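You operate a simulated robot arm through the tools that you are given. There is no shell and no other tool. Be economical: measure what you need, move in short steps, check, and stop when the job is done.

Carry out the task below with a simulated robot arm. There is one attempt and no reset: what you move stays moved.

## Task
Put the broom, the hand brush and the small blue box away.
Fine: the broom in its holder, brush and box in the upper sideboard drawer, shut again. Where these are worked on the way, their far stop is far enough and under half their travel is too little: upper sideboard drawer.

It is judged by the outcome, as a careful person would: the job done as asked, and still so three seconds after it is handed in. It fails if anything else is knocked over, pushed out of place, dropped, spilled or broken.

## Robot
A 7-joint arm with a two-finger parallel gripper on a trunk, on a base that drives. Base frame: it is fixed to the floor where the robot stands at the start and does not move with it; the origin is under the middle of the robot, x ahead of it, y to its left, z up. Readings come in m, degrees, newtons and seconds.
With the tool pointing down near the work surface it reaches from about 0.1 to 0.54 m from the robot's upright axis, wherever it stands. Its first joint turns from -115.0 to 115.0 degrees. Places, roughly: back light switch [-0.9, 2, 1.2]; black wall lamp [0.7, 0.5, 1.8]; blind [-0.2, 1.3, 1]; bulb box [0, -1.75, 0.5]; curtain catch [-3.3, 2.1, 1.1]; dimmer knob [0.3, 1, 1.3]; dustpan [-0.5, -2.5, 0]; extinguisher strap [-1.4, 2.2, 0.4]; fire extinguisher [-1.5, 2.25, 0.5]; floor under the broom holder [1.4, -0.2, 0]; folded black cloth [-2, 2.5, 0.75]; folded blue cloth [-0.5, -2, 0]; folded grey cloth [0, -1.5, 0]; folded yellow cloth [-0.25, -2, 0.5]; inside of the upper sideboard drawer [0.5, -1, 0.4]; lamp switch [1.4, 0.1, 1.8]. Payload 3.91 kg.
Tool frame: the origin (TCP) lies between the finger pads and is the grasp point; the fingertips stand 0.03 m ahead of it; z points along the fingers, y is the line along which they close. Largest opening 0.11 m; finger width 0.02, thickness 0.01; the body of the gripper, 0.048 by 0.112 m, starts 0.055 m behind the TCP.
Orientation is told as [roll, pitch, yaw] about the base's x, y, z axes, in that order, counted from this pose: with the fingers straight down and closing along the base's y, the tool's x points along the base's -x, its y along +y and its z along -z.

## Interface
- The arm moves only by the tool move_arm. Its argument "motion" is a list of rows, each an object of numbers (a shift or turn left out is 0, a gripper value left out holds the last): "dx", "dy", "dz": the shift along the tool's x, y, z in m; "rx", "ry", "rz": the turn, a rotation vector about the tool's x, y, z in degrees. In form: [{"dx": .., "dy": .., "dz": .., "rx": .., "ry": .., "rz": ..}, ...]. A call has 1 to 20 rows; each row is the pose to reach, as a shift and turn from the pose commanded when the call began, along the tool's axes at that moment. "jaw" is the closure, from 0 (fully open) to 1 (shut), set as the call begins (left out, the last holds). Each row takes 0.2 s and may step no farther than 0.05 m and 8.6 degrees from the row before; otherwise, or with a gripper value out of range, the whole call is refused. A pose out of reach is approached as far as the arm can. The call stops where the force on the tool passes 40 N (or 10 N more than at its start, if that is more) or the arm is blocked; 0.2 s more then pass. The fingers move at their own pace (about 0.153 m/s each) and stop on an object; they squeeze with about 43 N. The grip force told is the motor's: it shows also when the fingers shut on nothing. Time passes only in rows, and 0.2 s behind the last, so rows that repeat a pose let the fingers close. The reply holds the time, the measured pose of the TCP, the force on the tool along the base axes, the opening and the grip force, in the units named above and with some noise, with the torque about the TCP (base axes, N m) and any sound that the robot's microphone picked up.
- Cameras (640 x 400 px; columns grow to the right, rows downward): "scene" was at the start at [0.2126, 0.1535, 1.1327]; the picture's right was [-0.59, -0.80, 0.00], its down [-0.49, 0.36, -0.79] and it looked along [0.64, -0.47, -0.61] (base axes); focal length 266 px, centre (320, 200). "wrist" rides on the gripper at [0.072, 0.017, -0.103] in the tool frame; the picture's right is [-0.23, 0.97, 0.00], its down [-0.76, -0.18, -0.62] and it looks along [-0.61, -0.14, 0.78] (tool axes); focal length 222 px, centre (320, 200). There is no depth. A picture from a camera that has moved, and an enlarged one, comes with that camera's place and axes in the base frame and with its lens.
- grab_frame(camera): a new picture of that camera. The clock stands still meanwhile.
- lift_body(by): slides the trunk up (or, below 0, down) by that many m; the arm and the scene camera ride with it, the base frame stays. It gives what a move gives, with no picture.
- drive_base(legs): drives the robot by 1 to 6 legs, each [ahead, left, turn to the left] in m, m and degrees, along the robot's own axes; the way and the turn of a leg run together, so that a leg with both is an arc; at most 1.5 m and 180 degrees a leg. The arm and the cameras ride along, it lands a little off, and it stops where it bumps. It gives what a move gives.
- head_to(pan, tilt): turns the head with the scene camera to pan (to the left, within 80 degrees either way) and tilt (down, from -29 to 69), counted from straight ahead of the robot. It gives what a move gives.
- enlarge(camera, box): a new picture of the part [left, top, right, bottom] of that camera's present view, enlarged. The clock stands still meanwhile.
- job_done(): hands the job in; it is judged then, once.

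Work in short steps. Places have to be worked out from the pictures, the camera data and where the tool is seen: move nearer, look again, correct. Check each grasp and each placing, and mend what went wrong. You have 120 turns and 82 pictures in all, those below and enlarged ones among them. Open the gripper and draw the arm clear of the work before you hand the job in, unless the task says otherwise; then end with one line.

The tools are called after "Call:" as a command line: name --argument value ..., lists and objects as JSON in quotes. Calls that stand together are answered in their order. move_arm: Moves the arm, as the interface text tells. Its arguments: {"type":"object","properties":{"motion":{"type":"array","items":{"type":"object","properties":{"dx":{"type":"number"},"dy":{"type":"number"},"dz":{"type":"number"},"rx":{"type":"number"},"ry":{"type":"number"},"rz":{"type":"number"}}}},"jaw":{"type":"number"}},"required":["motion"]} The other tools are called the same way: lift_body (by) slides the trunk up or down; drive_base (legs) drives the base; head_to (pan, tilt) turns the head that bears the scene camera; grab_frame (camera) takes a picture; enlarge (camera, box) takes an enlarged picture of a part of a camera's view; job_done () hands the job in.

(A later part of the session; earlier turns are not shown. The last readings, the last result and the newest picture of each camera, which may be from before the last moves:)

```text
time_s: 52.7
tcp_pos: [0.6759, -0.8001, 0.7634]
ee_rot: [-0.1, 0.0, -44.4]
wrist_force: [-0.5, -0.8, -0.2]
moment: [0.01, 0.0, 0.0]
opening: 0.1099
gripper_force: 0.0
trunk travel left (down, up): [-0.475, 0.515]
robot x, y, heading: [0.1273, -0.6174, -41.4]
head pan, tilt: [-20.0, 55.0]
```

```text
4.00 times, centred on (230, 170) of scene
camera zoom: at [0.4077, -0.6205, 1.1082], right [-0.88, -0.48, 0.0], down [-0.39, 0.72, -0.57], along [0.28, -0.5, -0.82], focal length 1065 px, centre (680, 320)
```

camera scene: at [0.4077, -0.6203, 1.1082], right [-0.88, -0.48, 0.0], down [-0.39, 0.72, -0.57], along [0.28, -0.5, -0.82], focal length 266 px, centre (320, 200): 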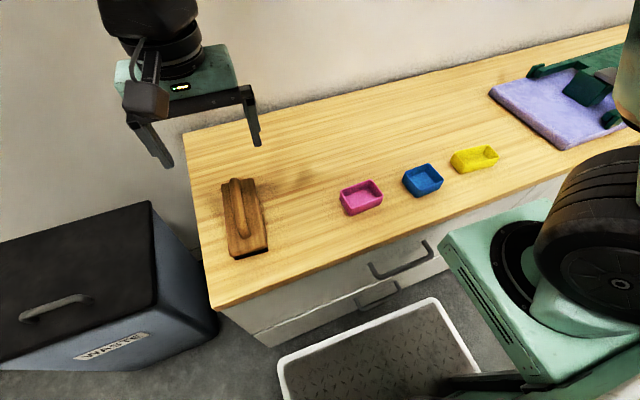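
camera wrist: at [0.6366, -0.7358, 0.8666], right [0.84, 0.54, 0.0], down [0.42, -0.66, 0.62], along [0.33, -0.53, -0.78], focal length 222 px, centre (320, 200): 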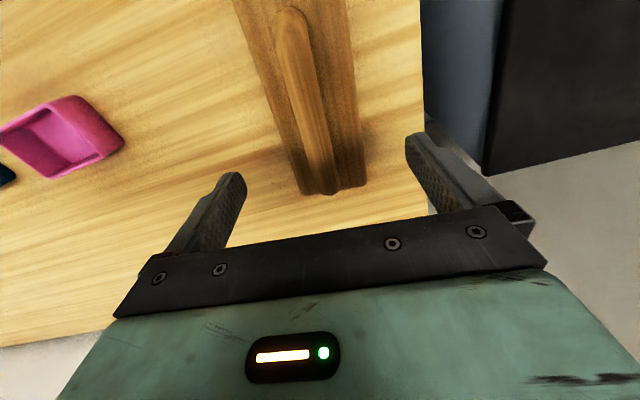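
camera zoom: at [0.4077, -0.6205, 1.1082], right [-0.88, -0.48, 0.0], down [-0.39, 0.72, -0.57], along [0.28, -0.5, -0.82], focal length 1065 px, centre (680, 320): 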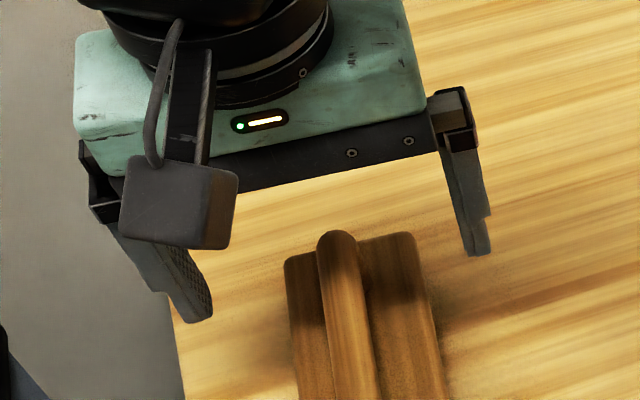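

Lateral alignment is good; I shift 8 mm back to the arch middle and descend to z≈0.69 (tips above the block).

Call:
move_arm --motion '[{"dx": 0.008, "dz": 0.03}, {"dx": 0.008, "dz": 0.055}, {"dx": 0.008, "dz": 0.072}]'

Call:
grab_frame --camera "wrist"

Call:
enlarge --camera "scene" --box '[150, 140, 310, 240]'

```text
time_s: 53.5
tcp_pos: [0.669, -0.7945, 0.6897]
ee_rot: [0.1, 0.0, -44.2]
wrist_force: [-2.0, 0.4, 3.1]
moment: [0.15, -0.11, 0.09]
opening: 0.1098
gripper_force: 0.0
trunk travel left (down, up): [-0.475, 0.515]
robot x, y, heading: [0.1288, -0.6175, -41.1]
head pan, tilt: [-20.0, 55.0]
```

```text
44 pictures are left
camera wrist: at [0.6301, -0.7307, 0.7931], right [0.84, 0.54, 0.0], down [0.42, -0.66, 0.62], along [0.34, -0.53, -0.78], focal length 222 px, centre (320, 200)
```

wrist: 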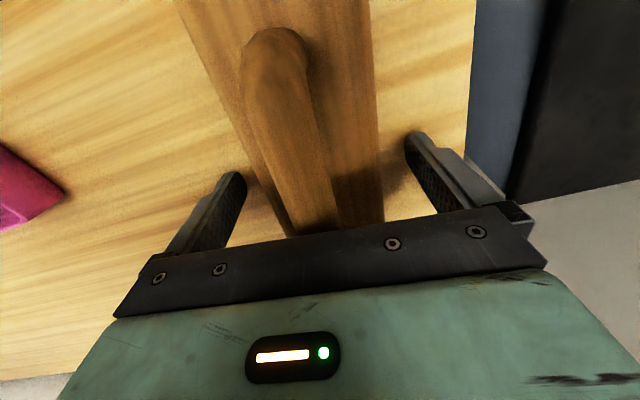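

```text
4.00 times, centred on (230, 190) of scene
camera zoom: at [0.4077, -0.6204, 1.1083], right [-0.88, -0.48, 0.0], down [-0.39, 0.72, -0.57], along [0.28, -0.5, -0.82], focal length 1065 px, centre (680, 240)
```

zoom: 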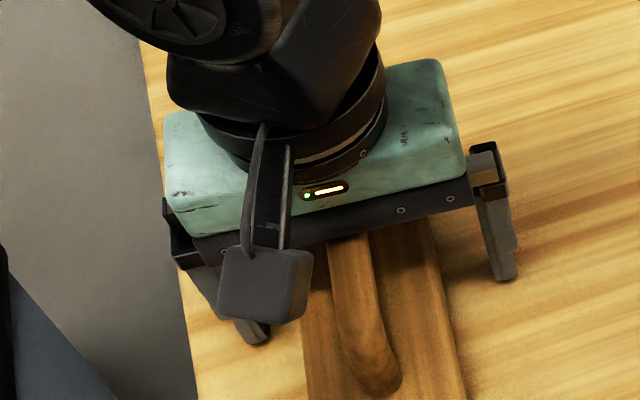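

A 3 N upward force shows; I check whether it is contact by a small back-off.

Call:
move_arm --motion '[{"dz": -0.008}, {"dz": -0.008}]'

```text
time_s: 54.1
tcp_pos: [0.6693, -0.7956, 0.6975]
ee_rot: [-0.1, 0.2, -44.3]
wrist_force: [0.2, -0.2, -1.1]
moment: [0.0, 0.0, 0.03]
opening: 0.11
gripper_force: 0.1
trunk travel left (down, up): [-0.475, 0.515]
robot x, y, heading: [0.1274, -0.6182, -41.3]
head pan, tilt: [-20.0, 55.0]
```

The contact fits the fingertips touching the tabletop: the top is at z≈0.66 and the brush correspondingly higher. I raise to z≈0.73, shift to the arch centre (≈0.659,−0.785), align and close.

Call:
move_arm --motion '[{"dz": -0.033}, {"dz": -0.033, "dx": 0.014, "rz": 4}, {"dz": -0.033, "dx": 0.014, "rz": 4}]'

Call:
grab_frame --camera "wrist"

Call:
move_arm --motion '[{}, {}, {}, {}]' --jaw 1

Call:
grab_frame --camera "wrist"

```text
time_s: 54.9
tcp_pos: [0.6623, -0.7817, 0.7294]
ee_rot: [-0.1, 0.0, -48.3]
wrist_force: [-0.1, -0.2, 0.6]
moment: [-0.03, 0.01, 0.01]
opening: 0.11
gripper_force: 0.0
trunk travel left (down, up): [-0.475, 0.515]
robot x, y, heading: [0.1276, -0.6139, -41.4]
head pan, tilt: [-20.0, 55.0]
```

```text
42 pictures are left
camera wrist: at [0.6266, -0.716, 0.8327], right [0.88, 0.48, 0.0], down [0.38, -0.69, 0.62], along [0.3, -0.55, -0.78], focal length 222 px, centre (320, 200)
```

wrist: 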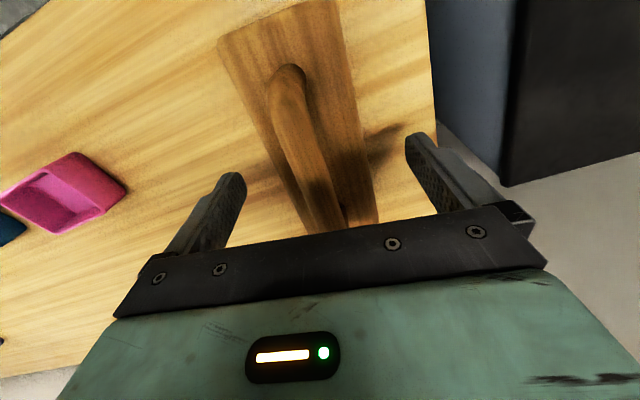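

```text
time_s: 55.9
tcp_pos: [0.6618, -0.783, 0.7297]
ee_rot: [-0.1, -0.1, -48.2]
wrist_force: [-0.2, 0.6, 0.2]
moment: [0.03, 0.01, 0.02]
opening: 0.0167
gripper_force: 42.7
trunk travel left (down, up): [-0.475, 0.515]
robot x, y, heading: [0.1297, -0.6137, -41.2]
head pan, tilt: [-20.0, 55.0]
```

```text
41 pictures are left
camera wrist: at [0.6266, -0.7161, 0.8326], right [0.88, 0.48, 0.0], down [0.38, -0.69, 0.62], along [0.3, -0.55, -0.78], focal length 222 px, centre (320, 200)
```

wrist: 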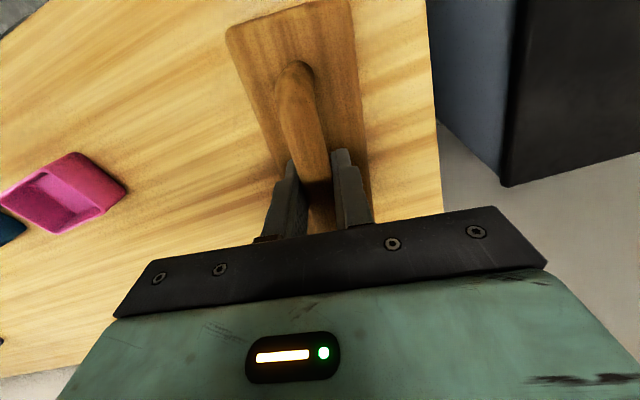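

Gripped (1.7 cm handle). I lift to verify.

Call:
move_arm --motion '[{"dz": -0.03}, {"dz": -0.07}, {"dz": -0.11}]'

Call:
grab_frame --camera "scene"

```text
time_s: 56.7
tcp_pos: [0.6604, -0.7831, 0.8406]
ee_rot: [-0.1, 0.1, -48.1]
wrist_force: [-0.1, -0.2, -1.7]
moment: [0.02, 0.0, -0.01]
opening: 0.0168
gripper_force: 42.9
trunk travel left (down, up): [-0.475, 0.515]
robot x, y, heading: [0.1308, -0.6168, -41.4]
head pan, tilt: [-20.0, 55.0]
```

```text
40 pictures are left
camera scene: at [0.408, -0.6205, 1.108], right [-0.88, -0.48, 0.0], down [-0.39, 0.72, -0.57], along [0.28, -0.5, -0.82], focal length 266 px, centre (320, 200)
```

scene: 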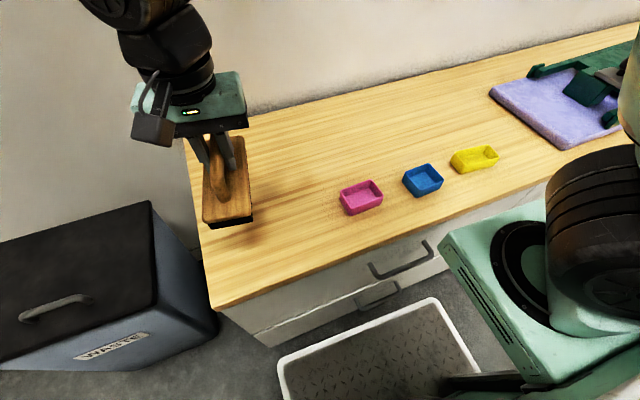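

Brush held. To judge whether I can later reach over the opened drawer, I test the forward tool-down reach here (free air above the sideboard).

Call:
move_arm --motion '[{"dx": -0.04}, {"dx": -0.08}, {"dx": -0.12}, {"dx": -0.16}]'

```text
time_s: 57.7
tcp_pos: [0.7658, -0.9047, 0.839]
ee_rot: [-0.1, 0.0, -48.2]
wrist_force: [-0.1, -0.3, -1.7]
moment: [-0.01, 0.02, -0.02]
opening: 0.017
gripper_force: 43.4
trunk travel left (down, up): [-0.475, 0.515]
robot x, y, heading: [0.1347, -0.6184, -41.5]
head pan, tilt: [-20.0, 55.0]
```

Tool-down reach is ≥0.69 m, so I can pick items with the drawer open. I set the brush down again nearer the front (≈0.59,−0.80), parallel to the sideboard sides, to free the gripper for the drawer.

Call:
move_arm --motion '[{"dx": 0.04, "dy": -0.01}, {"dx": 0.08, "dy": -0.03}, {"dx": 0.12, "dy": -0.045, "rz": -4}, {"dx": 0.16, "dy": -0.06, "rz": -8}, {"dx": 0.2, "dy": -0.06, "rz": -8}, {"dx": 0.2, "dy": -0.06, "dz": 0.04, "rz": -8}, {"dx": 0.2, "dy": -0.06, "dz": 0.08, "rz": -8}, {"dx": 0.2, "dy": -0.06, "dz": 0.1, "rz": -8}, {"dx": 0.2, "dy": -0.06, "dz": 0.106, "rz": -8}]'

Call:
grab_frame --camera "scene"

```text
time_s: 59.7
tcp_pos: [0.587, -0.7927, 0.7336]
ee_rot: [-0.1, 0.0, -40.3]
wrist_force: [-0.5, -0.1, -1.8]
moment: [-0.04, -0.03, -0.05]
opening: 0.0172
gripper_force: 42.9
trunk travel left (down, up): [-0.475, 0.515]
robot x, y, heading: [0.1326, -0.6152, -41.3]
head pan, tilt: [-20.0, 55.0]
```

```text
39 pictures are left
camera scene: at [0.4078, -0.6205, 1.1082], right [-0.88, -0.48, 0.0], down [-0.39, 0.72, -0.57], along [0.28, -0.5, -0.82], focal length 266 px, centre (320, 200)
```

scene: 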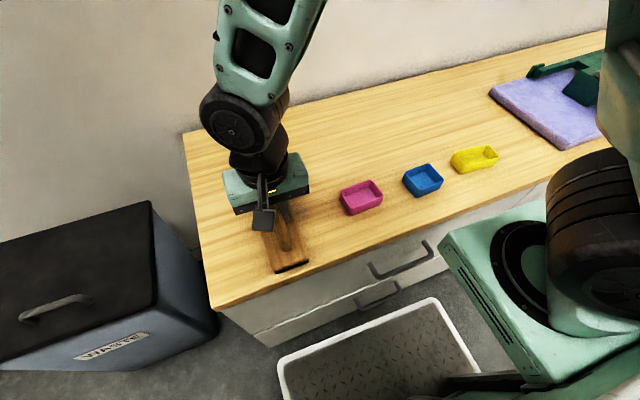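

The brush is near the front edge; I move 2 cm further in, lower the last 4 mm and release.

Call:
move_arm --motion '[{"dx": -0.02}, {"dx": -0.02, "dz": 0.004}, {"dx": -0.02, "dz": 0.005}]'

Call:
move_arm --motion '[{}, {}, {}]' --jaw 0

Call:
move_arm --motion '[{"dz": -0.04}, {"dz": -0.08}, {"dz": -0.12, "dx": 0.04}, {"dz": -0.13, "dx": 0.08}]'

Call:
grab_frame --camera "scene"

```text
time_s: 60.5
tcp_pos: [0.6022, -0.8071, 0.7291]
ee_rot: [-0.1, 0.1, -40.2]
wrist_force: [-1.1, 0.2, 1.3]
moment: [0.0, -0.04, 0.02]
opening: 0.0167
gripper_force: 43.4
trunk travel left (down, up): [-0.475, 0.515]
robot x, y, heading: [0.1287, -0.6177, -41.1]
head pan, tilt: [-20.0, 55.0]
```

```text
time_s: 61.3
tcp_pos: [0.6031, -0.8075, 0.7294]
ee_rot: [-0.1, 0.1, -40.2]
wrist_force: [0.3, 0.0, -1.0]
moment: [-0.03, 0.0, -0.02]
opening: 0.11
gripper_force: 0.1
trunk travel left (down, up): [-0.475, 0.515]
robot x, y, heading: [0.1299, -0.6173, -41.3]
head pan, tilt: [-20.0, 55.0]
```

```text
refused: row 3 steps farther than a row can; nothing moved
```

```text
38 pictures are left
camera scene: at [0.4079, -0.6205, 1.1081], right [-0.88, -0.48, 0.0], down [-0.39, 0.72, -0.57], along [0.28, -0.5, -0.82], focal length 266 px, centre (320, 200)
```

scene: 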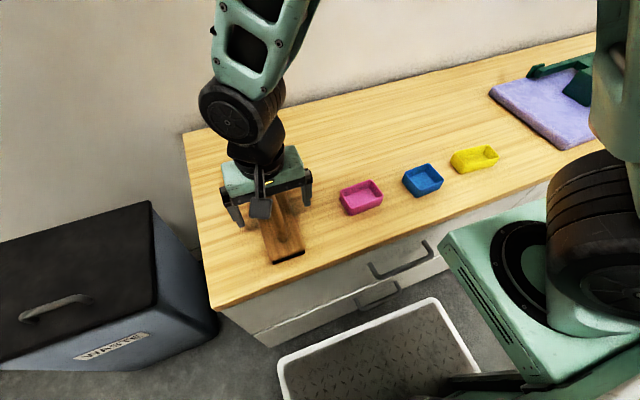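

Brush parked at TCP (0.6025,−0.807,0.729). I raise the arm and back off to make room for a horizontal grasp of the drawer handle.

Call:
move_arm --motion '[{"dz": -0.04}, {"dz": -0.08}, {"dz": -0.12}, {"dz": -0.13, "dx": 0.03}]'

Call:
drive_base --legs '[[-0.38, -0.04, 1.3]]'

Call:
move_arm --motion '[{"ry": -8.2, "dy": -0.02}, {"ry": -16.4, "dy": -0.04}, {"ry": -24.6, "dy": -0.06}, {"ry": -32.8, "dy": -0.08}, {"ry": -41, "dy": -0.1}, {"ry": -49.2, "dy": -0.12}, {"ry": -57.4, "dy": -0.14}, {"ry": -65.6, "dy": -0.15}, {"ry": -73.8, "dy": -0.16}, {"ry": -82, "dy": -0.16}, {"ry": -90, "dy": -0.16}]'

Call:
move_arm --motion '[{"rz": 8.2}, {"rz": 16.4}, {"rz": 24.6}, {"rz": 32.8}, {"rz": 41}, {"rz": 49.2}, {"rz": 57.4}, {"rz": 65.6}, {"rz": 73.8}, {"rz": 82}, {"rz": 90}]'

Call:
lift_body --by -0.25

```text
time_s: 62.3
tcp_pos: [0.5818, -0.7866, 0.8598]
ee_rot: [-0.1, 0.1, -40.3]
wrist_force: [0.0, -0.3, 0.1]
moment: [0.02, 0.01, -0.01]
opening: 0.1103
gripper_force: 0.1
trunk travel left (down, up): [-0.475, 0.515]
robot x, y, heading: [0.1316, -0.6161, -40.9]
head pan, tilt: [-20.0, 55.0]
```

```text
time_s: 64.7
tcp_pos: [0.2694, -0.5567, 0.8586]
ee_rot: [-0.1, 0.1, -39.1]
wrist_force: [0.9, -0.4, -0.2]
moment: [-0.01, 0.0, 0.0]
opening: 0.1099
gripper_force: 0.1
trunk travel left (down, up): [-0.475, 0.515]
robot x, y, heading: [-0.1809, -0.3975, -40.1]
head pan, tilt: [-20.0, 55.0]
```

```text
time_s: 67.1
tcp_pos: [0.3005, -0.6109, 0.8546]
ee_rot: [31.0, -90.0, -70.3]
wrist_force: [0.5, -0.4, -0.1]
moment: [0.01, -0.01, 0.0]
opening: 0.11
gripper_force: 0.1
out of reach, approached as far as the arm can: row 4, 5, 6, 7, 8, 9, 10, 11
trunk travel left (down, up): [-0.475, 0.515]
robot x, y, heading: [-0.184, -0.4008, -40.0]
head pan, tilt: [-20.0, 55.0]
```

```text
time_s: 69.5
tcp_pos: [0.4063, -0.7367, 0.9869]
ee_rot: [86.6, -2.5, -126.8]
wrist_force: [0.3, -0.7, -0.4]
moment: [0.02, 0.02, 0.04]
opening: 0.1099
gripper_force: 0.1
out of reach, approached as far as the arm can: row 1, 2, 3, 4, 5, 6, 7, 8, 9, 10, 11
trunk travel left (down, up): [-0.475, 0.515]
robot x, y, heading: [-0.1844, -0.3958, -40.1]
head pan, tilt: [-20.0, 55.0]
```

```text
time_s: 72.1
tcp_pos: [0.4058, -0.7357, 0.7366]
ee_rot: [86.7, -2.6, -126.8]
wrist_force: [-0.7, 0.4, 0.3]
moment: [0.02, 0.01, 0.0]
opening: 0.1101
gripper_force: 0.1
trunk travel left (down, up): [-0.225, 0.765]
robot x, y, heading: [-0.182, -0.3979, -40.0]
head pan, tilt: [-20.0, 55.0]
```

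The tool ended up horizontal with the jaws closing vertically, as wanted. I look at where it and the handle are.

Call:
head_to --pan -20 --tilt 35

Call:
grab_frame --camera "scene"

Call:
grab_frame --camera "wrist"

```text
time_s: 72.9
tcp_pos: [0.4065, -0.7367, 0.7363]
ee_rot: [86.8, -2.6, -126.8]
wrist_force: [0.5, -0.7, -0.7]
moment: [0.0, 0.01, 0.01]
opening: 0.1101
gripper_force: 0.0
trunk travel left (down, up): [-0.225, 0.765]
robot x, y, heading: [-0.1844, -0.3952, -40.4]
head pan, tilt: [-20.0, 35.0]
```

```text
37 pictures are left
camera scene: at [0.1007, -0.4096, 0.8863], right [-0.87, -0.5, 0.0], down [-0.29, 0.5, -0.82], along [0.41, -0.71, -0.57], focal length 266 px, centre (320, 200)
```

scene: 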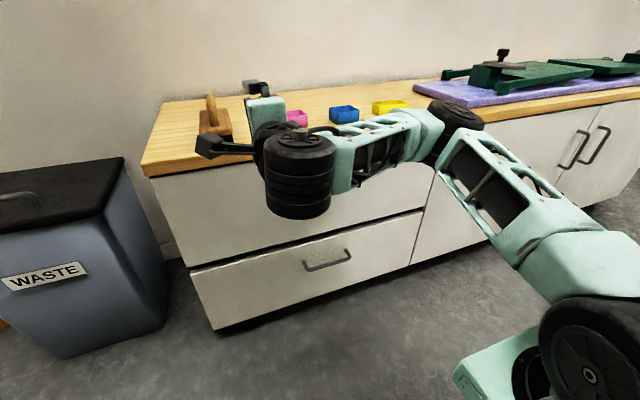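

```text
36 pictures are left
camera wrist: at [0.3682, -0.6148, 0.7554], right [-0.07, -0.18, 0.98], down [-0.97, -0.24, -0.11], along [0.25, -0.96, -0.16], focal length 222 px, centre (320, 200)
```

wrist: 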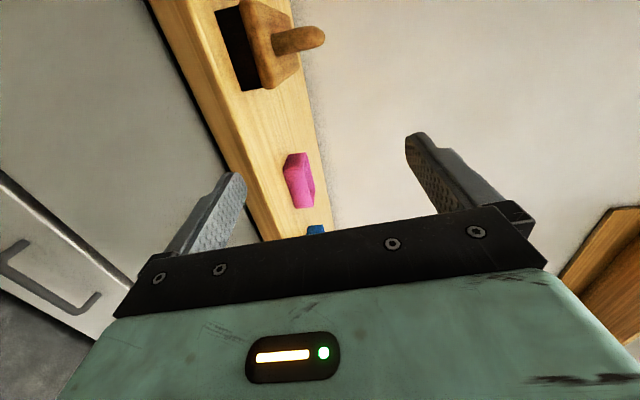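

Upper handle ≈ (0.358,−0.864,0.585). I move 0.13 right, back 4.5 cm, level the heading, then lower the trunk 0.15.

Call:
move_arm --motion '[{"dz": -0.045}, {"dz": -0.045, "dx": -0.045, "ry": -3}, {"dz": -0.045, "dx": -0.09, "ry": -3}, {"dz": -0.045, "dx": -0.13, "ry": -3}]'

Call:
lift_body --by -0.15

Call:
grab_frame --camera "wrist"

Call:
grab_frame --camera "scene"

```text
time_s: 73.9
tcp_pos: [0.3154, -0.8223, 0.7521]
ee_rot: [86.8, -2.8, -129.8]
wrist_force: [-0.6, -0.6, -0.3]
moment: [-0.01, 0.02, -0.02]
opening: 0.1101
gripper_force: 0.1
out of reach, approached as far as the arm can: row 1, 2, 3, 4
trunk travel left (down, up): [-0.225, 0.765]
robot x, y, heading: [-0.1818, -0.3994, -40.0]
head pan, tilt: [-20.0, 35.0]
```

```text
time_s: 75.6
tcp_pos: [0.3156, -0.8231, 0.6015]
ee_rot: [86.8, -2.7, -129.9]
wrist_force: [-0.2, -0.8, 0.1]
moment: [0.05, 0.03, 0.01]
opening: 0.11
gripper_force: 0.1
trunk travel left (down, up): [-0.075, 0.915]
robot x, y, heading: [-0.1862, -0.4009, -40.0]
head pan, tilt: [-20.0, 35.0]
```

```text
35 pictures are left
camera wrist: at [0.2831, -0.6995, 0.6214], right [-0.07, -0.17, 0.98], down [-0.98, -0.18, -0.11], along [0.2, -0.97, -0.16], focal length 222 px, centre (320, 200)
```

wrist: 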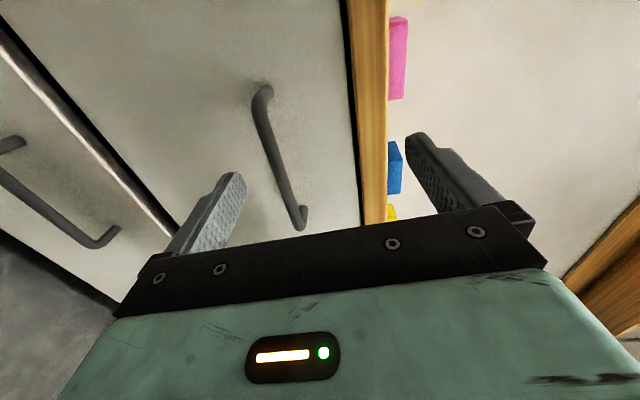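

```text
34 pictures are left
camera scene: at [0.1007, -0.4096, 0.7364], right [-0.87, -0.5, 0.0], down [-0.29, 0.5, -0.82], along [0.41, -0.71, -0.57], focal length 266 px, centre (320, 200)
```

scene: 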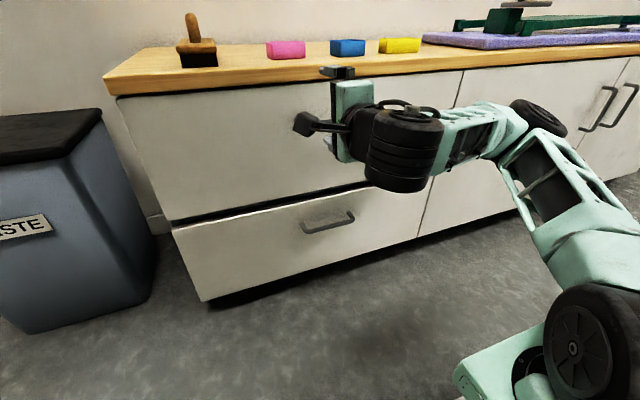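

The handle bar lies ~3.5 cm below the TCP, straight ahead. I lower the trunk, narrow the jaw, and drive forward 4.5 cm.

Call:
lift_body --by -0.036

Call:
move_arm --motion '[{}, {}]' --jaw 0.4

Call:
drive_base --legs '[[0.04, 0, 0]]'

Call:
grab_frame --camera "wrist"

```text
time_s: 76.4
tcp_pos: [0.315, -0.823, 0.5673]
ee_rot: [86.7, -2.8, -129.8]
wrist_force: [-0.3, -0.4, -0.2]
moment: [0.0, -0.01, 0.02]
opening: 0.1101
gripper_force: 0.0
trunk travel left (down, up): [-0.039, 0.951]
robot x, y, heading: [-0.1843, -0.397, -40.3]
head pan, tilt: [-20.0, 35.0]
```

```text
time_s: 77.0
tcp_pos: [0.3148, -0.8228, 0.5667]
ee_rot: [86.7, -2.7, -129.7]
wrist_force: [0.1, 0.8, -0.3]
moment: [0.0, -0.02, -0.01]
opening: 0.066
gripper_force: 0.0
trunk travel left (down, up): [-0.039, 0.951]
robot x, y, heading: [-0.1873, -0.3957, -40.3]
head pan, tilt: [-20.0, 35.0]
```

```text
time_s: 77.9
tcp_pos: [0.3463, -0.8493, 0.5665]
ee_rot: [86.9, -2.7, -129.8]
wrist_force: [0.9, -0.7, 0.5]
moment: [0.02, -0.01, 0.03]
opening: 0.066
gripper_force: 0.1
trunk travel left (down, up): [-0.039, 0.951]
robot x, y, heading: [-0.1534, -0.423, -40.2]
head pan, tilt: [-20.0, 35.0]
```

```text
33 pictures are left
camera wrist: at [0.3144, -0.7255, 0.5853], right [-0.07, -0.17, 0.98], down [-0.98, -0.18, -0.11], along [0.2, -0.97, -0.16], focal length 222 px, centre (320, 200)
```

wrist: 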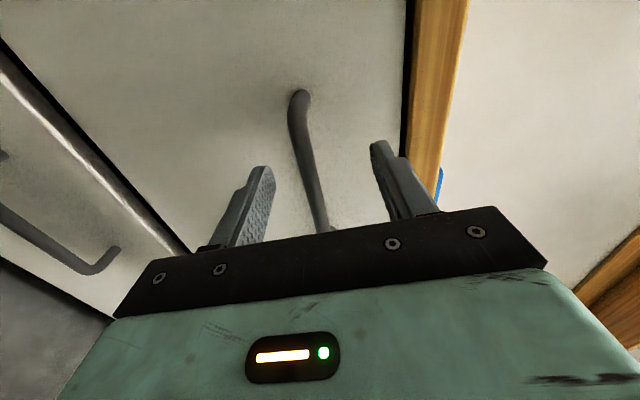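

The bar is between the fingers; I advance 1.5 cm more and close.

Call:
drive_base --legs '[[0.017, 0, 0]]'

Call:
move_arm --motion '[{}, {}, {}]' --jaw 1

Call:
grab_frame --camera "wrist"

```text
time_s: 78.7
tcp_pos: [0.3589, -0.86, 0.5671]
ee_rot: [86.9, -2.8, -129.8]
wrist_force: [-0.4, 0.1, -0.2]
moment: [0.02, -0.02, -0.01]
opening: 0.0659
gripper_force: 0.1
trunk travel left (down, up): [-0.039, 0.951]
robot x, y, heading: [-0.1403, -0.4347, -40.0]
head pan, tilt: [-20.0, 35.0]
```

```text
time_s: 79.2
tcp_pos: [0.3587, -0.8604, 0.5565]
ee_rot: [85.3, -3.3, -129.7]
wrist_force: [-1.9, 0.6, -20.2]
moment: [0.91, -0.45, -0.14]
opening: 0.0127
gripper_force: 42.9
trunk travel left (down, up): [-0.039, 0.951]
robot x, y, heading: [-0.1452, -0.4352, -40.0]
head pan, tilt: [-20.0, 35.0]
stopped in row 2: the force on the tool passed its limit at 52 N (the readings are from after the stop); the commanded pose is now the measured one
```

```text
32 pictures are left
camera wrist: at [0.3274, -0.7368, 0.5778], right [-0.05, -0.18, 0.98], down [-0.98, -0.18, -0.08], along [0.2, -0.97, -0.17], focal length 222 px, centre (320, 200)
```

wrist: 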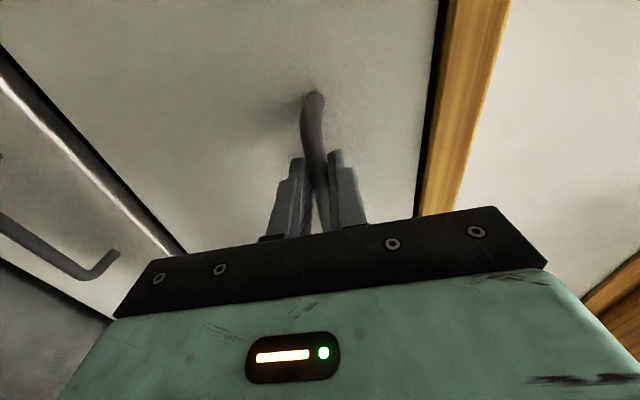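

Bar gripped (1.3 cm). I relax the vertical load and pull by driving back 0.12.

Call:
move_arm --motion '[{"dy": -0.005}, {"dy": -0.005}]'

Call:
drive_base --legs '[[-0.12, 0, 0]]'

Call:
grab_frame --camera "scene"

```text
time_s: 79.8
tcp_pos: [0.3602, -0.861, 0.5565]
ee_rot: [85.9, -3.0, -129.8]
wrist_force: [-32.2, 8.7, 0.0]
moment: [0.72, -0.59, -0.2]
opening: 0.0127
gripper_force: 45.0
out of reach, approached as far as the arm can: row 1, 2
trunk travel left (down, up): [-0.039, 0.951]
robot x, y, heading: [-0.1427, -0.4347, -39.9]
head pan, tilt: [-20.0, 35.0]
```

```text
time_s: 81.0
tcp_pos: [0.269, -0.7867, 0.5568]
ee_rot: [86.0, -3.1, -130.2]
wrist_force: [-20.6, -26.4, 25.1]
moment: [0.55, -0.88, -0.51]
opening: 0.0125
gripper_force: 44.8
trunk travel left (down, up): [-0.039, 0.951]
robot x, y, heading: [-0.2298, -0.3571, -40.1]
head pan, tilt: [-20.0, 35.0]
```

```text
31 pictures are left
camera scene: at [0.054, -0.3712, 0.7009], right [-0.87, -0.5, 0.0], down [-0.28, 0.5, -0.82], along [0.41, -0.71, -0.57], focal length 266 px, centre (320, 200)
```

scene: 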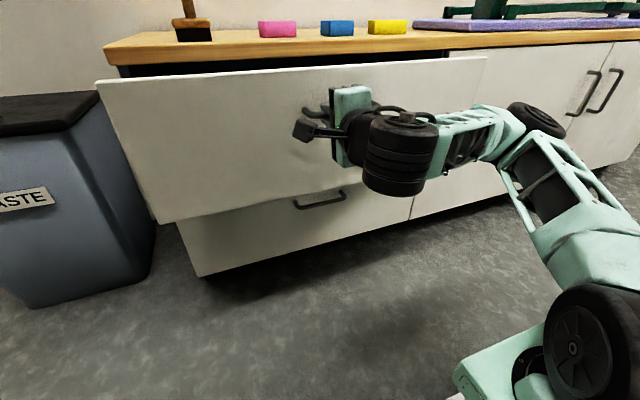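

The drawer opens (0.12 so far). I pull another 0.17.

Call:
drive_base --legs '[[-0.17, 0, 0]]'

Call:
grab_frame --camera "scene"

```text
time_s: 82.5
tcp_pos: [0.1363, -0.678, 0.5564]
ee_rot: [86.0, -3.1, -130.6]
wrist_force: [-17.9, -18.6, 13.0]
moment: [0.64, -0.67, -0.9]
opening: 0.0123
gripper_force: 45.0
trunk travel left (down, up): [-0.039, 0.951]
robot x, y, heading: [-0.3632, -0.249, -40.3]
head pan, tilt: [-20.0, 35.0]
```

```text
30 pictures are left
camera scene: at [-0.0785, -0.2602, 0.7006], right [-0.87, -0.49, 0.0], down [-0.28, 0.5, -0.82], along [0.41, -0.71, -0.57], focal length 266 px, centre (320, 200)
```

scene: 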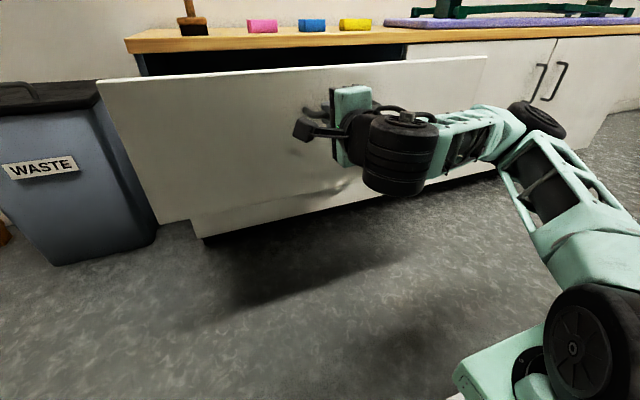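

The drawer is open 0.29 m. I release the handle, back off, and raise the trunk so the arm clears the open drawer.

Call:
move_arm --motion '[{}, {}, {}]' --jaw 0

Call:
drive_base --legs '[[-0.12, 0, 0]]'

Call:
lift_body --by 0.56

Call:
move_arm --motion '[{"rz": -8.2}, {"rz": -16.4}, {"rz": -24.6}, {"rz": -32.8}, {"rz": -41}, {"rz": -49.2}, {"rz": -57.4}, {"rz": -65.6}, {"rz": -73.8}, {"rz": -82}, {"rz": -90}]'

```text
time_s: 83.3
tcp_pos: [0.1361, -0.6782, 0.5556]
ee_rot: [86.0, -3.1, -130.6]
wrist_force: [-0.5, -0.4, 0.1]
moment: [-0.03, 0.01, -0.04]
opening: 0.1101
gripper_force: 0.0
trunk travel left (down, up): [-0.039, 0.951]
robot x, y, heading: [-0.362, -0.2468, -40.4]
head pan, tilt: [-20.0, 35.0]
```

```text
time_s: 84.5
tcp_pos: [0.0441, -0.6003, 0.5575]
ee_rot: [86.0, -3.1, -130.6]
wrist_force: [0.3, 0.4, -0.8]
moment: [0.05, -0.01, 0.0]
opening: 0.1094
gripper_force: 0.0
trunk travel left (down, up): [-0.039, 0.951]
robot x, y, heading: [-0.4581, -0.171, -40.1]
head pan, tilt: [-20.0, 35.0]
```

```text
refused: 0.56 is not a number from -0.4 to 0.4
```

```text
time_s: 86.9
tcp_pos: [0.044, -0.5991, 0.555]
ee_rot: [-38.6, -84.8, -2.2]
wrist_force: [0.2, 0.0, -0.3]
moment: [-0.02, -0.01, 0.01]
opening: 0.1099
gripper_force: 0.0
trunk travel left (down, up): [-0.039, 0.951]
robot x, y, heading: [-0.4535, -0.1726, -40.4]
head pan, tilt: [-20.0, 35.0]
```

I raise the trunk in two steps and turn the tool down.

Call:
lift_body --by 0.4

Call:
lift_body --by 0.16

Call:
move_arm --motion '[{"ry": 8.2, "dz": -0.01}, {"ry": 16.4, "dz": -0.02}, {"ry": 24.6, "dz": -0.03}, {"ry": 32.8, "dz": -0.04}, {"ry": 41, "dz": -0.05}, {"ry": 49.2, "dz": -0.06}, {"ry": 57.4, "dz": -0.07}, {"ry": 65.6, "dz": -0.08}, {"ry": 73.8, "dz": -0.09}, {"ry": 80, "dz": -0.1}, {"ry": 84.8, "dz": -0.1}]'

Call:
head_to --pan -5 --tilt 45

Call:
grab_frame --camera "scene"

```text
time_s: 90.7
tcp_pos: [0.0432, -0.5996, 0.9559]
ee_rot: [-37.5, -84.9, -3.2]
wrist_force: [0.9, -0.7, -0.7]
moment: [0.03, 0.01, 0.0]
opening: 0.11
gripper_force: 0.1
trunk travel left (down, up): [-0.439, 0.551]
robot x, y, heading: [-0.4535, -0.1746, -40.5]
head pan, tilt: [-20.0, 35.0]
```

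```text
time_s: 92.6
tcp_pos: [0.0447, -0.5987, 1.1155]
ee_rot: [-37.5, -84.9, -3.2]
wrist_force: [0.2, -0.2, 0.7]
moment: [-0.02, -0.03, -0.02]
opening: 0.1097
gripper_force: 0.0
trunk travel left (down, up): [-0.599, 0.391]
robot x, y, heading: [-0.4536, -0.1695, -40.3]
head pan, tilt: [-20.0, 35.0]
```

```text
time_s: 95.0
tcp_pos: [-0.0312, -0.5342, 1.1242]
ee_rot: [-3.1, -1.1, -40.5]
wrist_force: [0.0, -1.0, -0.5]
moment: [-0.01, 0.0, -0.01]
opening: 0.1102
gripper_force: 0.0
trunk travel left (down, up): [-0.599, 0.391]
robot x, y, heading: [-0.4526, -0.1722, -40.1]
head pan, tilt: [-20.0, 35.0]
```

```text
time_s: 95.7
tcp_pos: [-0.0309, -0.5334, 1.1246]
ee_rot: [-3.1, -1.2, -40.5]
wrist_force: [-0.4, 0.2, -1.0]
moment: [0.0, 0.0, 0.02]
opening: 0.1101
gripper_force: 0.2
trunk travel left (down, up): [-0.599, 0.391]
robot x, y, heading: [-0.4554, -0.1676, -40.2]
head pan, tilt: [-5.0, 45.0]
```

```text
29 pictures are left
camera scene: at [-0.1558, -0.164, 1.2456], right [-0.71, -0.7, 0.0], down [-0.5, 0.5, -0.71], along [0.5, -0.5, -0.71], focal length 266 px, centre (320, 200)
```

scene: 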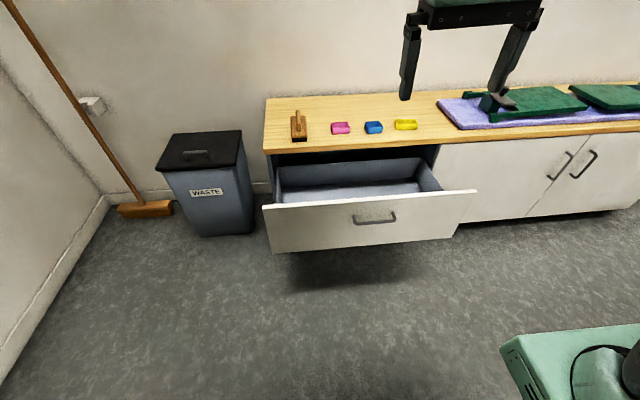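

The drawer stands open. I check the broom in its holder from this side.

Call:
enlarge --camera "scene" --box '[60, 80, 124, 120]'

Call:
enlarge --camera "scene" --box '[250, 80, 490, 230]'

```text
10.00 times, centred on (92, 100) of scene
camera zoom: at [-0.1558, -0.164, 1.2456], right [-0.71, -0.7, 0.0], down [-0.5, 0.5, -0.71], along [0.5, -0.5, -0.71], focal length 2663 px, centre (2600, 1200)
```

zoom: 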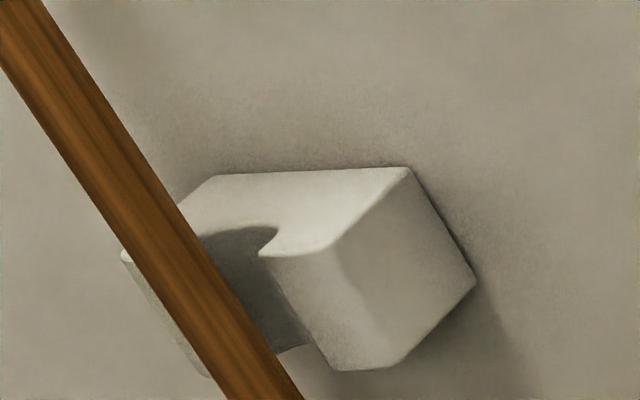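

```text
2.67 times, centred on (370, 155) of scene
camera zoom: at [-0.1558, -0.164, 1.2456], right [-0.71, -0.7, 0.0], down [-0.5, 0.5, -0.71], along [0.5, -0.5, -0.71], focal length 710 px, centre (187, 320)
```

zoom: 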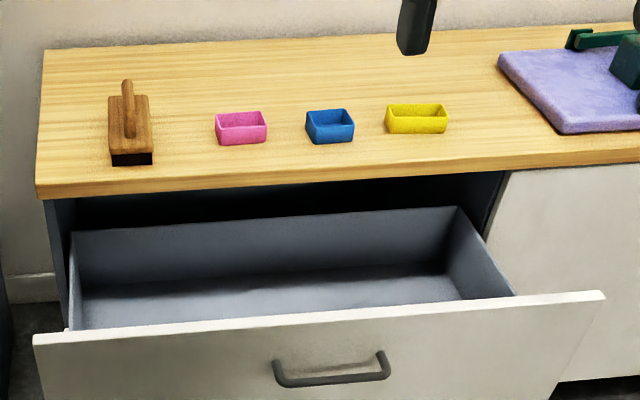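

The handle stands just in front of the slot mouth, not in it: it sat deep in the jaws and the fingertips met the wall. I will mend that after the drawer. Now I drive up to the open drawer with the arm raised and level the tool.

Call:
move_arm --motion '[{"rx": -3.1, "ry": 1.2}]'

Call:
drive_base --legs '[[0.49, 0.08, 0]]'

Call:
head_to --pan -15 --tilt 60

Call:
grab_frame --camera "scene"

```text
time_s: 96.1
tcp_pos: [-0.0311, -0.5343, 1.1257]
ee_rot: [0.0, 0.1, -40.7]
wrist_force: [0.0, -0.2, 0.0]
moment: [0.01, 0.02, -0.01]
opening: 0.1099
gripper_force: 0.0
trunk travel left (down, up): [-0.599, 0.391]
robot x, y, heading: [-0.453, -0.1722, -40.3]
head pan, tilt: [-5.0, 45.0]
```

```text
time_s: 99.0
tcp_pos: [0.38, -0.7883, 1.1246]
ee_rot: [0.1, 0.1, -41.1]
wrist_force: [-1.1, 0.0, 0.0]
moment: [-0.01, 0.0, 0.0]
opening: 0.1099
gripper_force: 0.0
trunk travel left (down, up): [-0.599, 0.391]
robot x, y, heading: [-0.0375, -0.4208, -40.5]
head pan, tilt: [-5.0, 45.0]
```

```text
time_s: 99.8
tcp_pos: [0.3794, -0.7874, 1.1245]
ee_rot: [-0.1, 0.0, -41.0]
wrist_force: [0.8, 0.0, 0.8]
moment: [0.03, 0.0, 0.01]
opening: 0.11
gripper_force: 0.0
trunk travel left (down, up): [-0.599, 0.391]
robot x, y, heading: [-0.0394, -0.419, -41.1]
head pan, tilt: [-15.0, 60.0]
```

```text
26 pictures are left
camera scene: at [0.2398, -0.4131, 1.2261], right [-0.83, -0.56, 0.0], down [-0.49, 0.72, -0.5], along [0.28, -0.41, -0.87], focal length 266 px, centre (320, 200)
```

scene: 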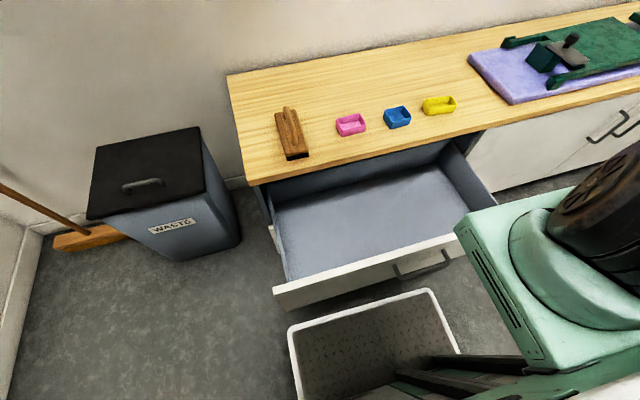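

I move the open gripper over the brush at z≈0.86 (fwd 0.18, left 0.13).

Call:
move_arm --motion '[{"dy": 0.03, "dx": -0.03}, {"dy": 0.06, "dx": -0.06, "dz": 0.02}, {"dy": 0.09, "dx": -0.09, "dz": 0.04}, {"dy": 0.12, "dx": -0.12, "dz": 0.06}, {"dy": 0.1316, "dx": -0.15, "dz": 0.08}, {"dy": 0.1316, "dx": -0.181, "dz": 0.1}, {"dy": 0.1316, "dx": -0.181, "dz": 0.145}, {"dy": 0.1316, "dx": -0.181, "dz": 0.19}, {"dy": 0.1316, "dx": -0.181, "dz": 0.235}, {"dy": 0.1316, "dx": -0.181, "dz": 0.265}]'

Call:
grab_frame --camera "wrist"

```text
time_s: 102.0
tcp_pos: [0.6056, -0.8085, 0.8583]
ee_rot: [0.0, -0.1, -41.2]
wrist_force: [-1.0, 0.0, -0.1]
moment: [0.01, -0.01, 0.0]
opening: 0.1101
gripper_force: 0.1
trunk travel left (down, up): [-0.599, 0.391]
robot x, y, heading: [-0.0388, -0.4196, -40.8]
head pan, tilt: [-15.0, 60.0]
```

```text
25 pictures are left
camera wrist: at [0.5618, -0.7462, 0.9613], right [0.81, 0.58, 0.0], down [0.46, -0.64, 0.62], along [0.36, -0.51, -0.78], focal length 222 px, centre (320, 200)
```

wrist: 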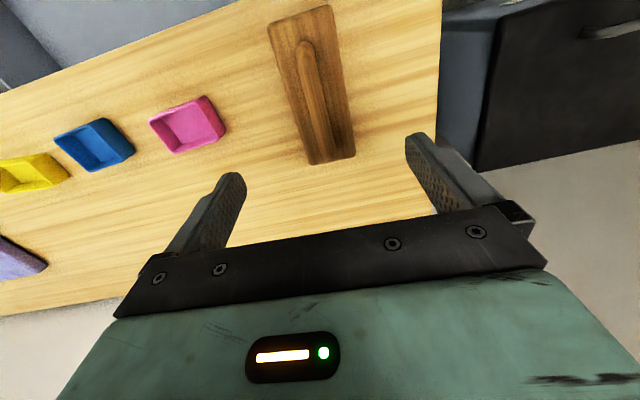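

Reach suffices and the handle is lined up. I descend to z 0.73 and close.

Call:
move_arm --motion '[{"dz": 0.045, "dx": 0.003}, {"dz": 0.09, "dx": 0.003}, {"dz": 0.115, "dx": 0.003}, {"dz": 0.129, "dx": 0.003}]'

Call:
move_arm --motion '[{}, {}, {}, {}]' --jaw 1

Call:
move_arm --motion '[{"dz": -0.03}, {"dz": -0.07}, {"dz": -0.11}, {"dz": -0.14}]'

Call:
grab_frame --camera "scene"

```text
time_s: 103.0
tcp_pos: [0.6012, -0.8074, 0.7301]
ee_rot: [0.1, -0.1, -41.2]
wrist_force: [-0.1, 0.2, 0.7]
moment: [0.0, -0.02, 0.01]
opening: 0.1104
gripper_force: 0.1
trunk travel left (down, up): [-0.599, 0.391]
robot x, y, heading: [-0.0427, -0.4171, -41.0]
head pan, tilt: [-15.0, 60.0]
```

```text
time_s: 104.0
tcp_pos: [0.5996, -0.8069, 0.7313]
ee_rot: [-0.1, 0.1, -41.2]
wrist_force: [0.5, -1.0, -0.2]
moment: [-0.04, -0.05, 0.03]
opening: 0.0166
gripper_force: 43.4
trunk travel left (down, up): [-0.599, 0.391]
robot x, y, heading: [-0.0387, -0.4207, -40.8]
head pan, tilt: [-15.0, 60.0]
```

```text
time_s: 105.0
tcp_pos: [0.6003, -0.8069, 0.8725]
ee_rot: [0.1, 0.1, -41.0]
wrist_force: [-0.1, -1.1, -2.1]
moment: [-0.01, 0.04, -0.02]
opening: 0.0168
gripper_force: 42.3
trunk travel left (down, up): [-0.599, 0.391]
robot x, y, heading: [-0.0384, -0.4193, -41.0]
head pan, tilt: [-15.0, 60.0]
```

```text
24 pictures are left
camera scene: at [0.24, -0.4132, 1.226], right [-0.83, -0.56, 0.0], down [-0.49, 0.72, -0.5], along [0.28, -0.41, -0.87], focal length 266 px, centre (320, 200)
```

scene: 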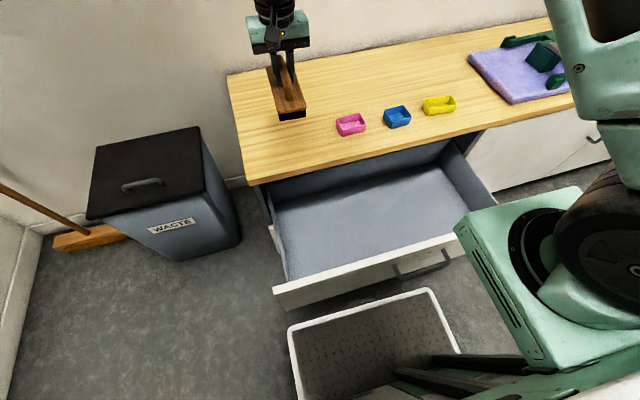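

Brush held. I bring it over the left part of the drawer (n≈0.74, u≈0.25), then lower in stages.

Call:
move_arm --motion '[{"dx": 0.045}, {"dx": 0.09}, {"dx": 0.135, "dy": -0.01}, {"dx": 0.18, "dy": -0.02}, {"dx": 0.225, "dy": -0.0215}, {"dx": 0.238, "dy": -0.0215}, {"dx": 0.238, "dy": -0.0215, "dz": 0.045}, {"dx": 0.238, "dy": -0.0215, "dz": 0.09}, {"dx": 0.238, "dy": -0.0215, "dz": 0.135}, {"dx": 0.238, "dy": -0.0215, "dz": 0.17}]'

Call:
grab_frame --camera "scene"

```text
time_s: 107.2
tcp_pos: [0.4067, -0.6634, 0.701]
ee_rot: [-0.1, 0.1, -41.2]
wrist_force: [0.4, -0.3, -1.1]
moment: [-0.02, -0.04, -0.01]
opening: 0.0169
gripper_force: 43.4
trunk travel left (down, up): [-0.599, 0.391]
robot x, y, heading: [-0.0376, -0.4213, -40.8]
head pan, tilt: [-15.0, 60.0]
```

```text
23 pictures are left
camera scene: at [0.2395, -0.413, 1.2262], right [-0.83, -0.56, 0.0], down [-0.49, 0.72, -0.5], along [0.28, -0.41, -0.87], focal length 266 px, centre (320, 200)
```

scene: 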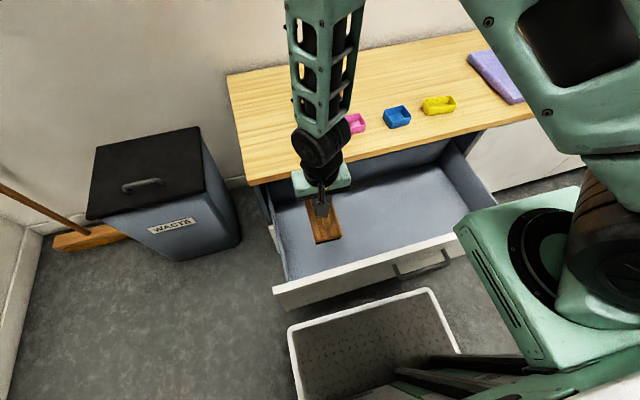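

Clear over the drawer. I lower further in guarded steps.

Call:
move_arm --motion '[{"dz": 0.04}, {"dz": 0.08}, {"dz": 0.11}, {"dz": 0.13}, {"dz": 0.145}]'

Call:
grab_frame --camera "scene"

```text
time_s: 108.4
tcp_pos: [0.4085, -0.6649, 0.5567]
ee_rot: [0.0, 0.0, -41.2]
wrist_force: [0.3, -0.7, -1.3]
moment: [0.01, 0.02, 0.03]
opening: 0.017
gripper_force: 42.7
trunk travel left (down, up): [-0.599, 0.391]
robot x, y, heading: [-0.0379, -0.4195, -40.9]
head pan, tilt: [-15.0, 60.0]
```

```text
22 pictures are left
camera scene: at [0.2397, -0.413, 1.2261], right [-0.83, -0.56, 0.0], down [-0.49, 0.72, -0.5], along [0.28, -0.41, -0.87], focal length 266 px, centre (320, 200)
```

scene: 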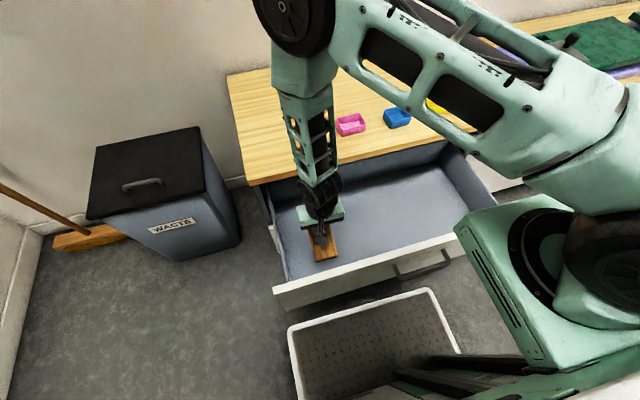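

I continue down until it touches the drawer floor.

Call:
move_arm --motion '[{"dz": 0.012}, {"dz": 0.024}, {"dz": 0.036}, {"dz": 0.046}, {"dz": 0.056}, {"dz": 0.066}]'

```text
time_s: 109.8
tcp_pos: [0.4069, -0.6648, 0.4909]
ee_rot: [-0.1, 0.1, -41.2]
wrist_force: [0.2, -0.2, -1.9]
moment: [0.03, -0.02, 0.03]
opening: 0.0167
gripper_force: 43.7
trunk travel left (down, up): [-0.599, 0.391]
robot x, y, heading: [-0.0411, -0.4235, -40.8]
head pan, tilt: [-15.0, 60.0]
```

Call:
move_arm --motion '[{"dz": 0.006}, {"dz": 0.012}, {"dz": 0.017}, {"dz": 0.022}]'

Call:
enlarge --camera "scene" --box '[240, 160, 400, 310]'

```text
time_s: 110.8
tcp_pos: [0.4073, -0.6657, 0.4667]
ee_rot: [0.1, 0.1, -41.2]
wrist_force: [-0.4, -0.1, -0.6]
moment: [0.0, -0.02, 0.0]
opening: 0.0169
gripper_force: 43.0
trunk travel left (down, up): [-0.599, 0.391]
robot x, y, heading: [-0.039, -0.4219, -40.9]
head pan, tilt: [-15.0, 60.0]
```

```text
2.67 times, centred on (320, 235) of scene
camera zoom: at [0.2398, -0.4131, 1.2261], right [-0.83, -0.56, 0.0], down [-0.49, 0.72, -0.5], along [0.28, -0.41, -0.87], focal length 710 px, centre (320, 107)
```

zoom: 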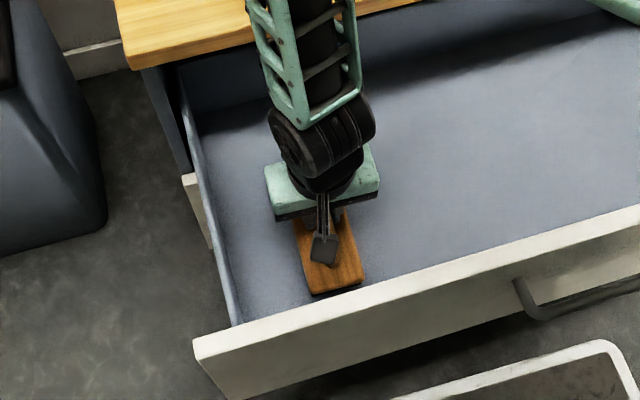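

Call:
move_arm --motion '[{"dz": 0.004}, {"dz": 0.008}, {"dz": 0.012}, {"dz": 0.015}]'

```text
time_s: 111.8
tcp_pos: [0.4078, -0.6641, 0.4525]
ee_rot: [0.0, 0.1, -41.1]
wrist_force: [-0.6, -0.5, -1.1]
moment: [0.01, -0.01, -0.01]
opening: 0.017
gripper_force: 42.5
trunk travel left (down, up): [-0.599, 0.391]
robot x, y, heading: [-0.0415, -0.4221, -41.2]
head pan, tilt: [-15.0, 60.0]
```

Call:
move_arm --motion '[{"dz": 0.004}, {"dz": 0.008}, {"dz": 0.012}, {"dz": 0.016}, {"dz": 0.02}, {"dz": 0.024}]'

Call:
enlarge --camera "scene" --box '[240, 160, 400, 310]'

```text
time_s: 112.5
tcp_pos: [0.4104, -0.6651, 0.4468]
ee_rot: [0.1, -0.1, -41.2]
wrist_force: [-3.1, -1.7, 26.1]
moment: [0.12, 0.26, 0.07]
opening: 0.017
gripper_force: 43.3
trunk travel left (down, up): [-0.599, 0.391]
robot x, y, heading: [-0.0422, -0.4214, -41.0]
head pan, tilt: [-15.0, 60.0]
stopped in row 3: the force on the tool passed its limit at 53 N (the readings are from after the stop); the commanded pose is now the measured one
```

```text
2.67 times, centred on (320, 235) of scene
camera zoom: at [0.2391, -0.4128, 1.2263], right [-0.83, -0.56, 0.0], down [-0.49, 0.72, -0.5], along [0.28, -0.41, -0.87], focal length 710 px, centre (320, 107)
```

zoom: 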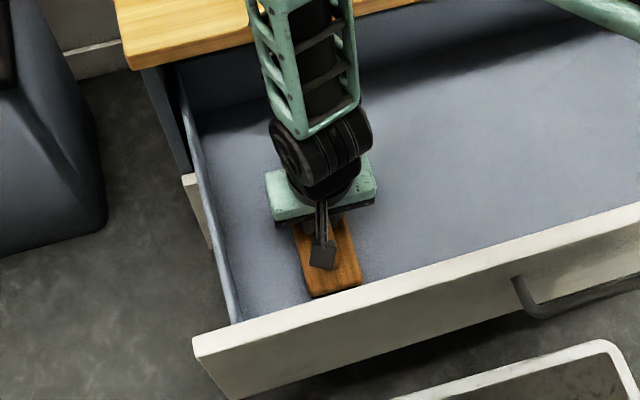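

The brush touches the drawer floor (TCP 0.447). I release and rise straight up.

Call:
move_arm --motion '[{"dz": -0.002}, {"dz": -0.002}, {"dz": -0.002}]' --jaw 0

Call:
move_arm --motion '[{"dz": -0.03}, {"dz": -0.07}, {"dz": -0.11}, {"dz": -0.15}, {"dz": -0.19}, {"dz": -0.23}, {"dz": -0.27}, {"dz": -0.31}, {"dz": -0.35}, {"dz": -0.4}]'

Call:
enlarge --camera "scene" --box '[230, 80, 490, 310]'

```text
time_s: 113.3
tcp_pos: [0.4091, -0.6651, 0.4456]
ee_rot: [0.2, -0.2, -41.2]
wrist_force: [4.2, 2.1, 11.4]
moment: [-0.37, 0.35, 0.09]
opening: 0.1078
gripper_force: 0.0
trunk travel left (down, up): [-0.599, 0.391]
robot x, y, heading: [-0.042, -0.42, -41.0]
head pan, tilt: [-15.0, 60.0]
```

```text
time_s: 115.5
tcp_pos: [0.4092, -0.6631, 0.8469]
ee_rot: [0.2, -0.1, -41.2]
wrist_force: [0.0, 0.2, -0.6]
moment: [0.0, 0.03, 0.01]
opening: 0.1099
gripper_force: 0.2
trunk travel left (down, up): [-0.599, 0.391]
robot x, y, heading: [-0.0389, -0.4194, -40.9]
head pan, tilt: [-15.0, 60.0]
```

```text
1.74 times, centred on (360, 195) of scene
camera zoom: at [0.2401, -0.4131, 1.2259], right [-0.83, -0.56, 0.0], down [-0.49, 0.72, -0.5], along [0.28, -0.41, -0.87], focal length 463 px, centre (250, 209)
```

zoom: 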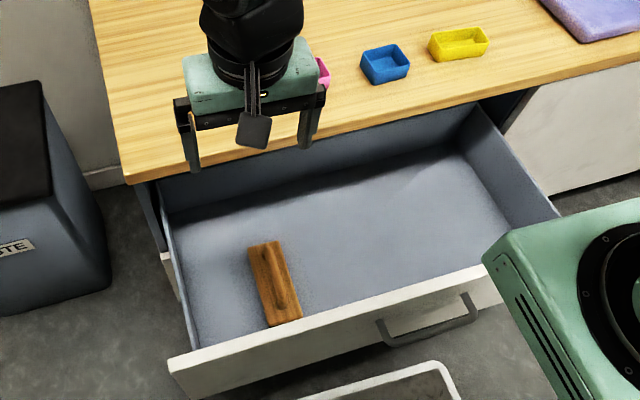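

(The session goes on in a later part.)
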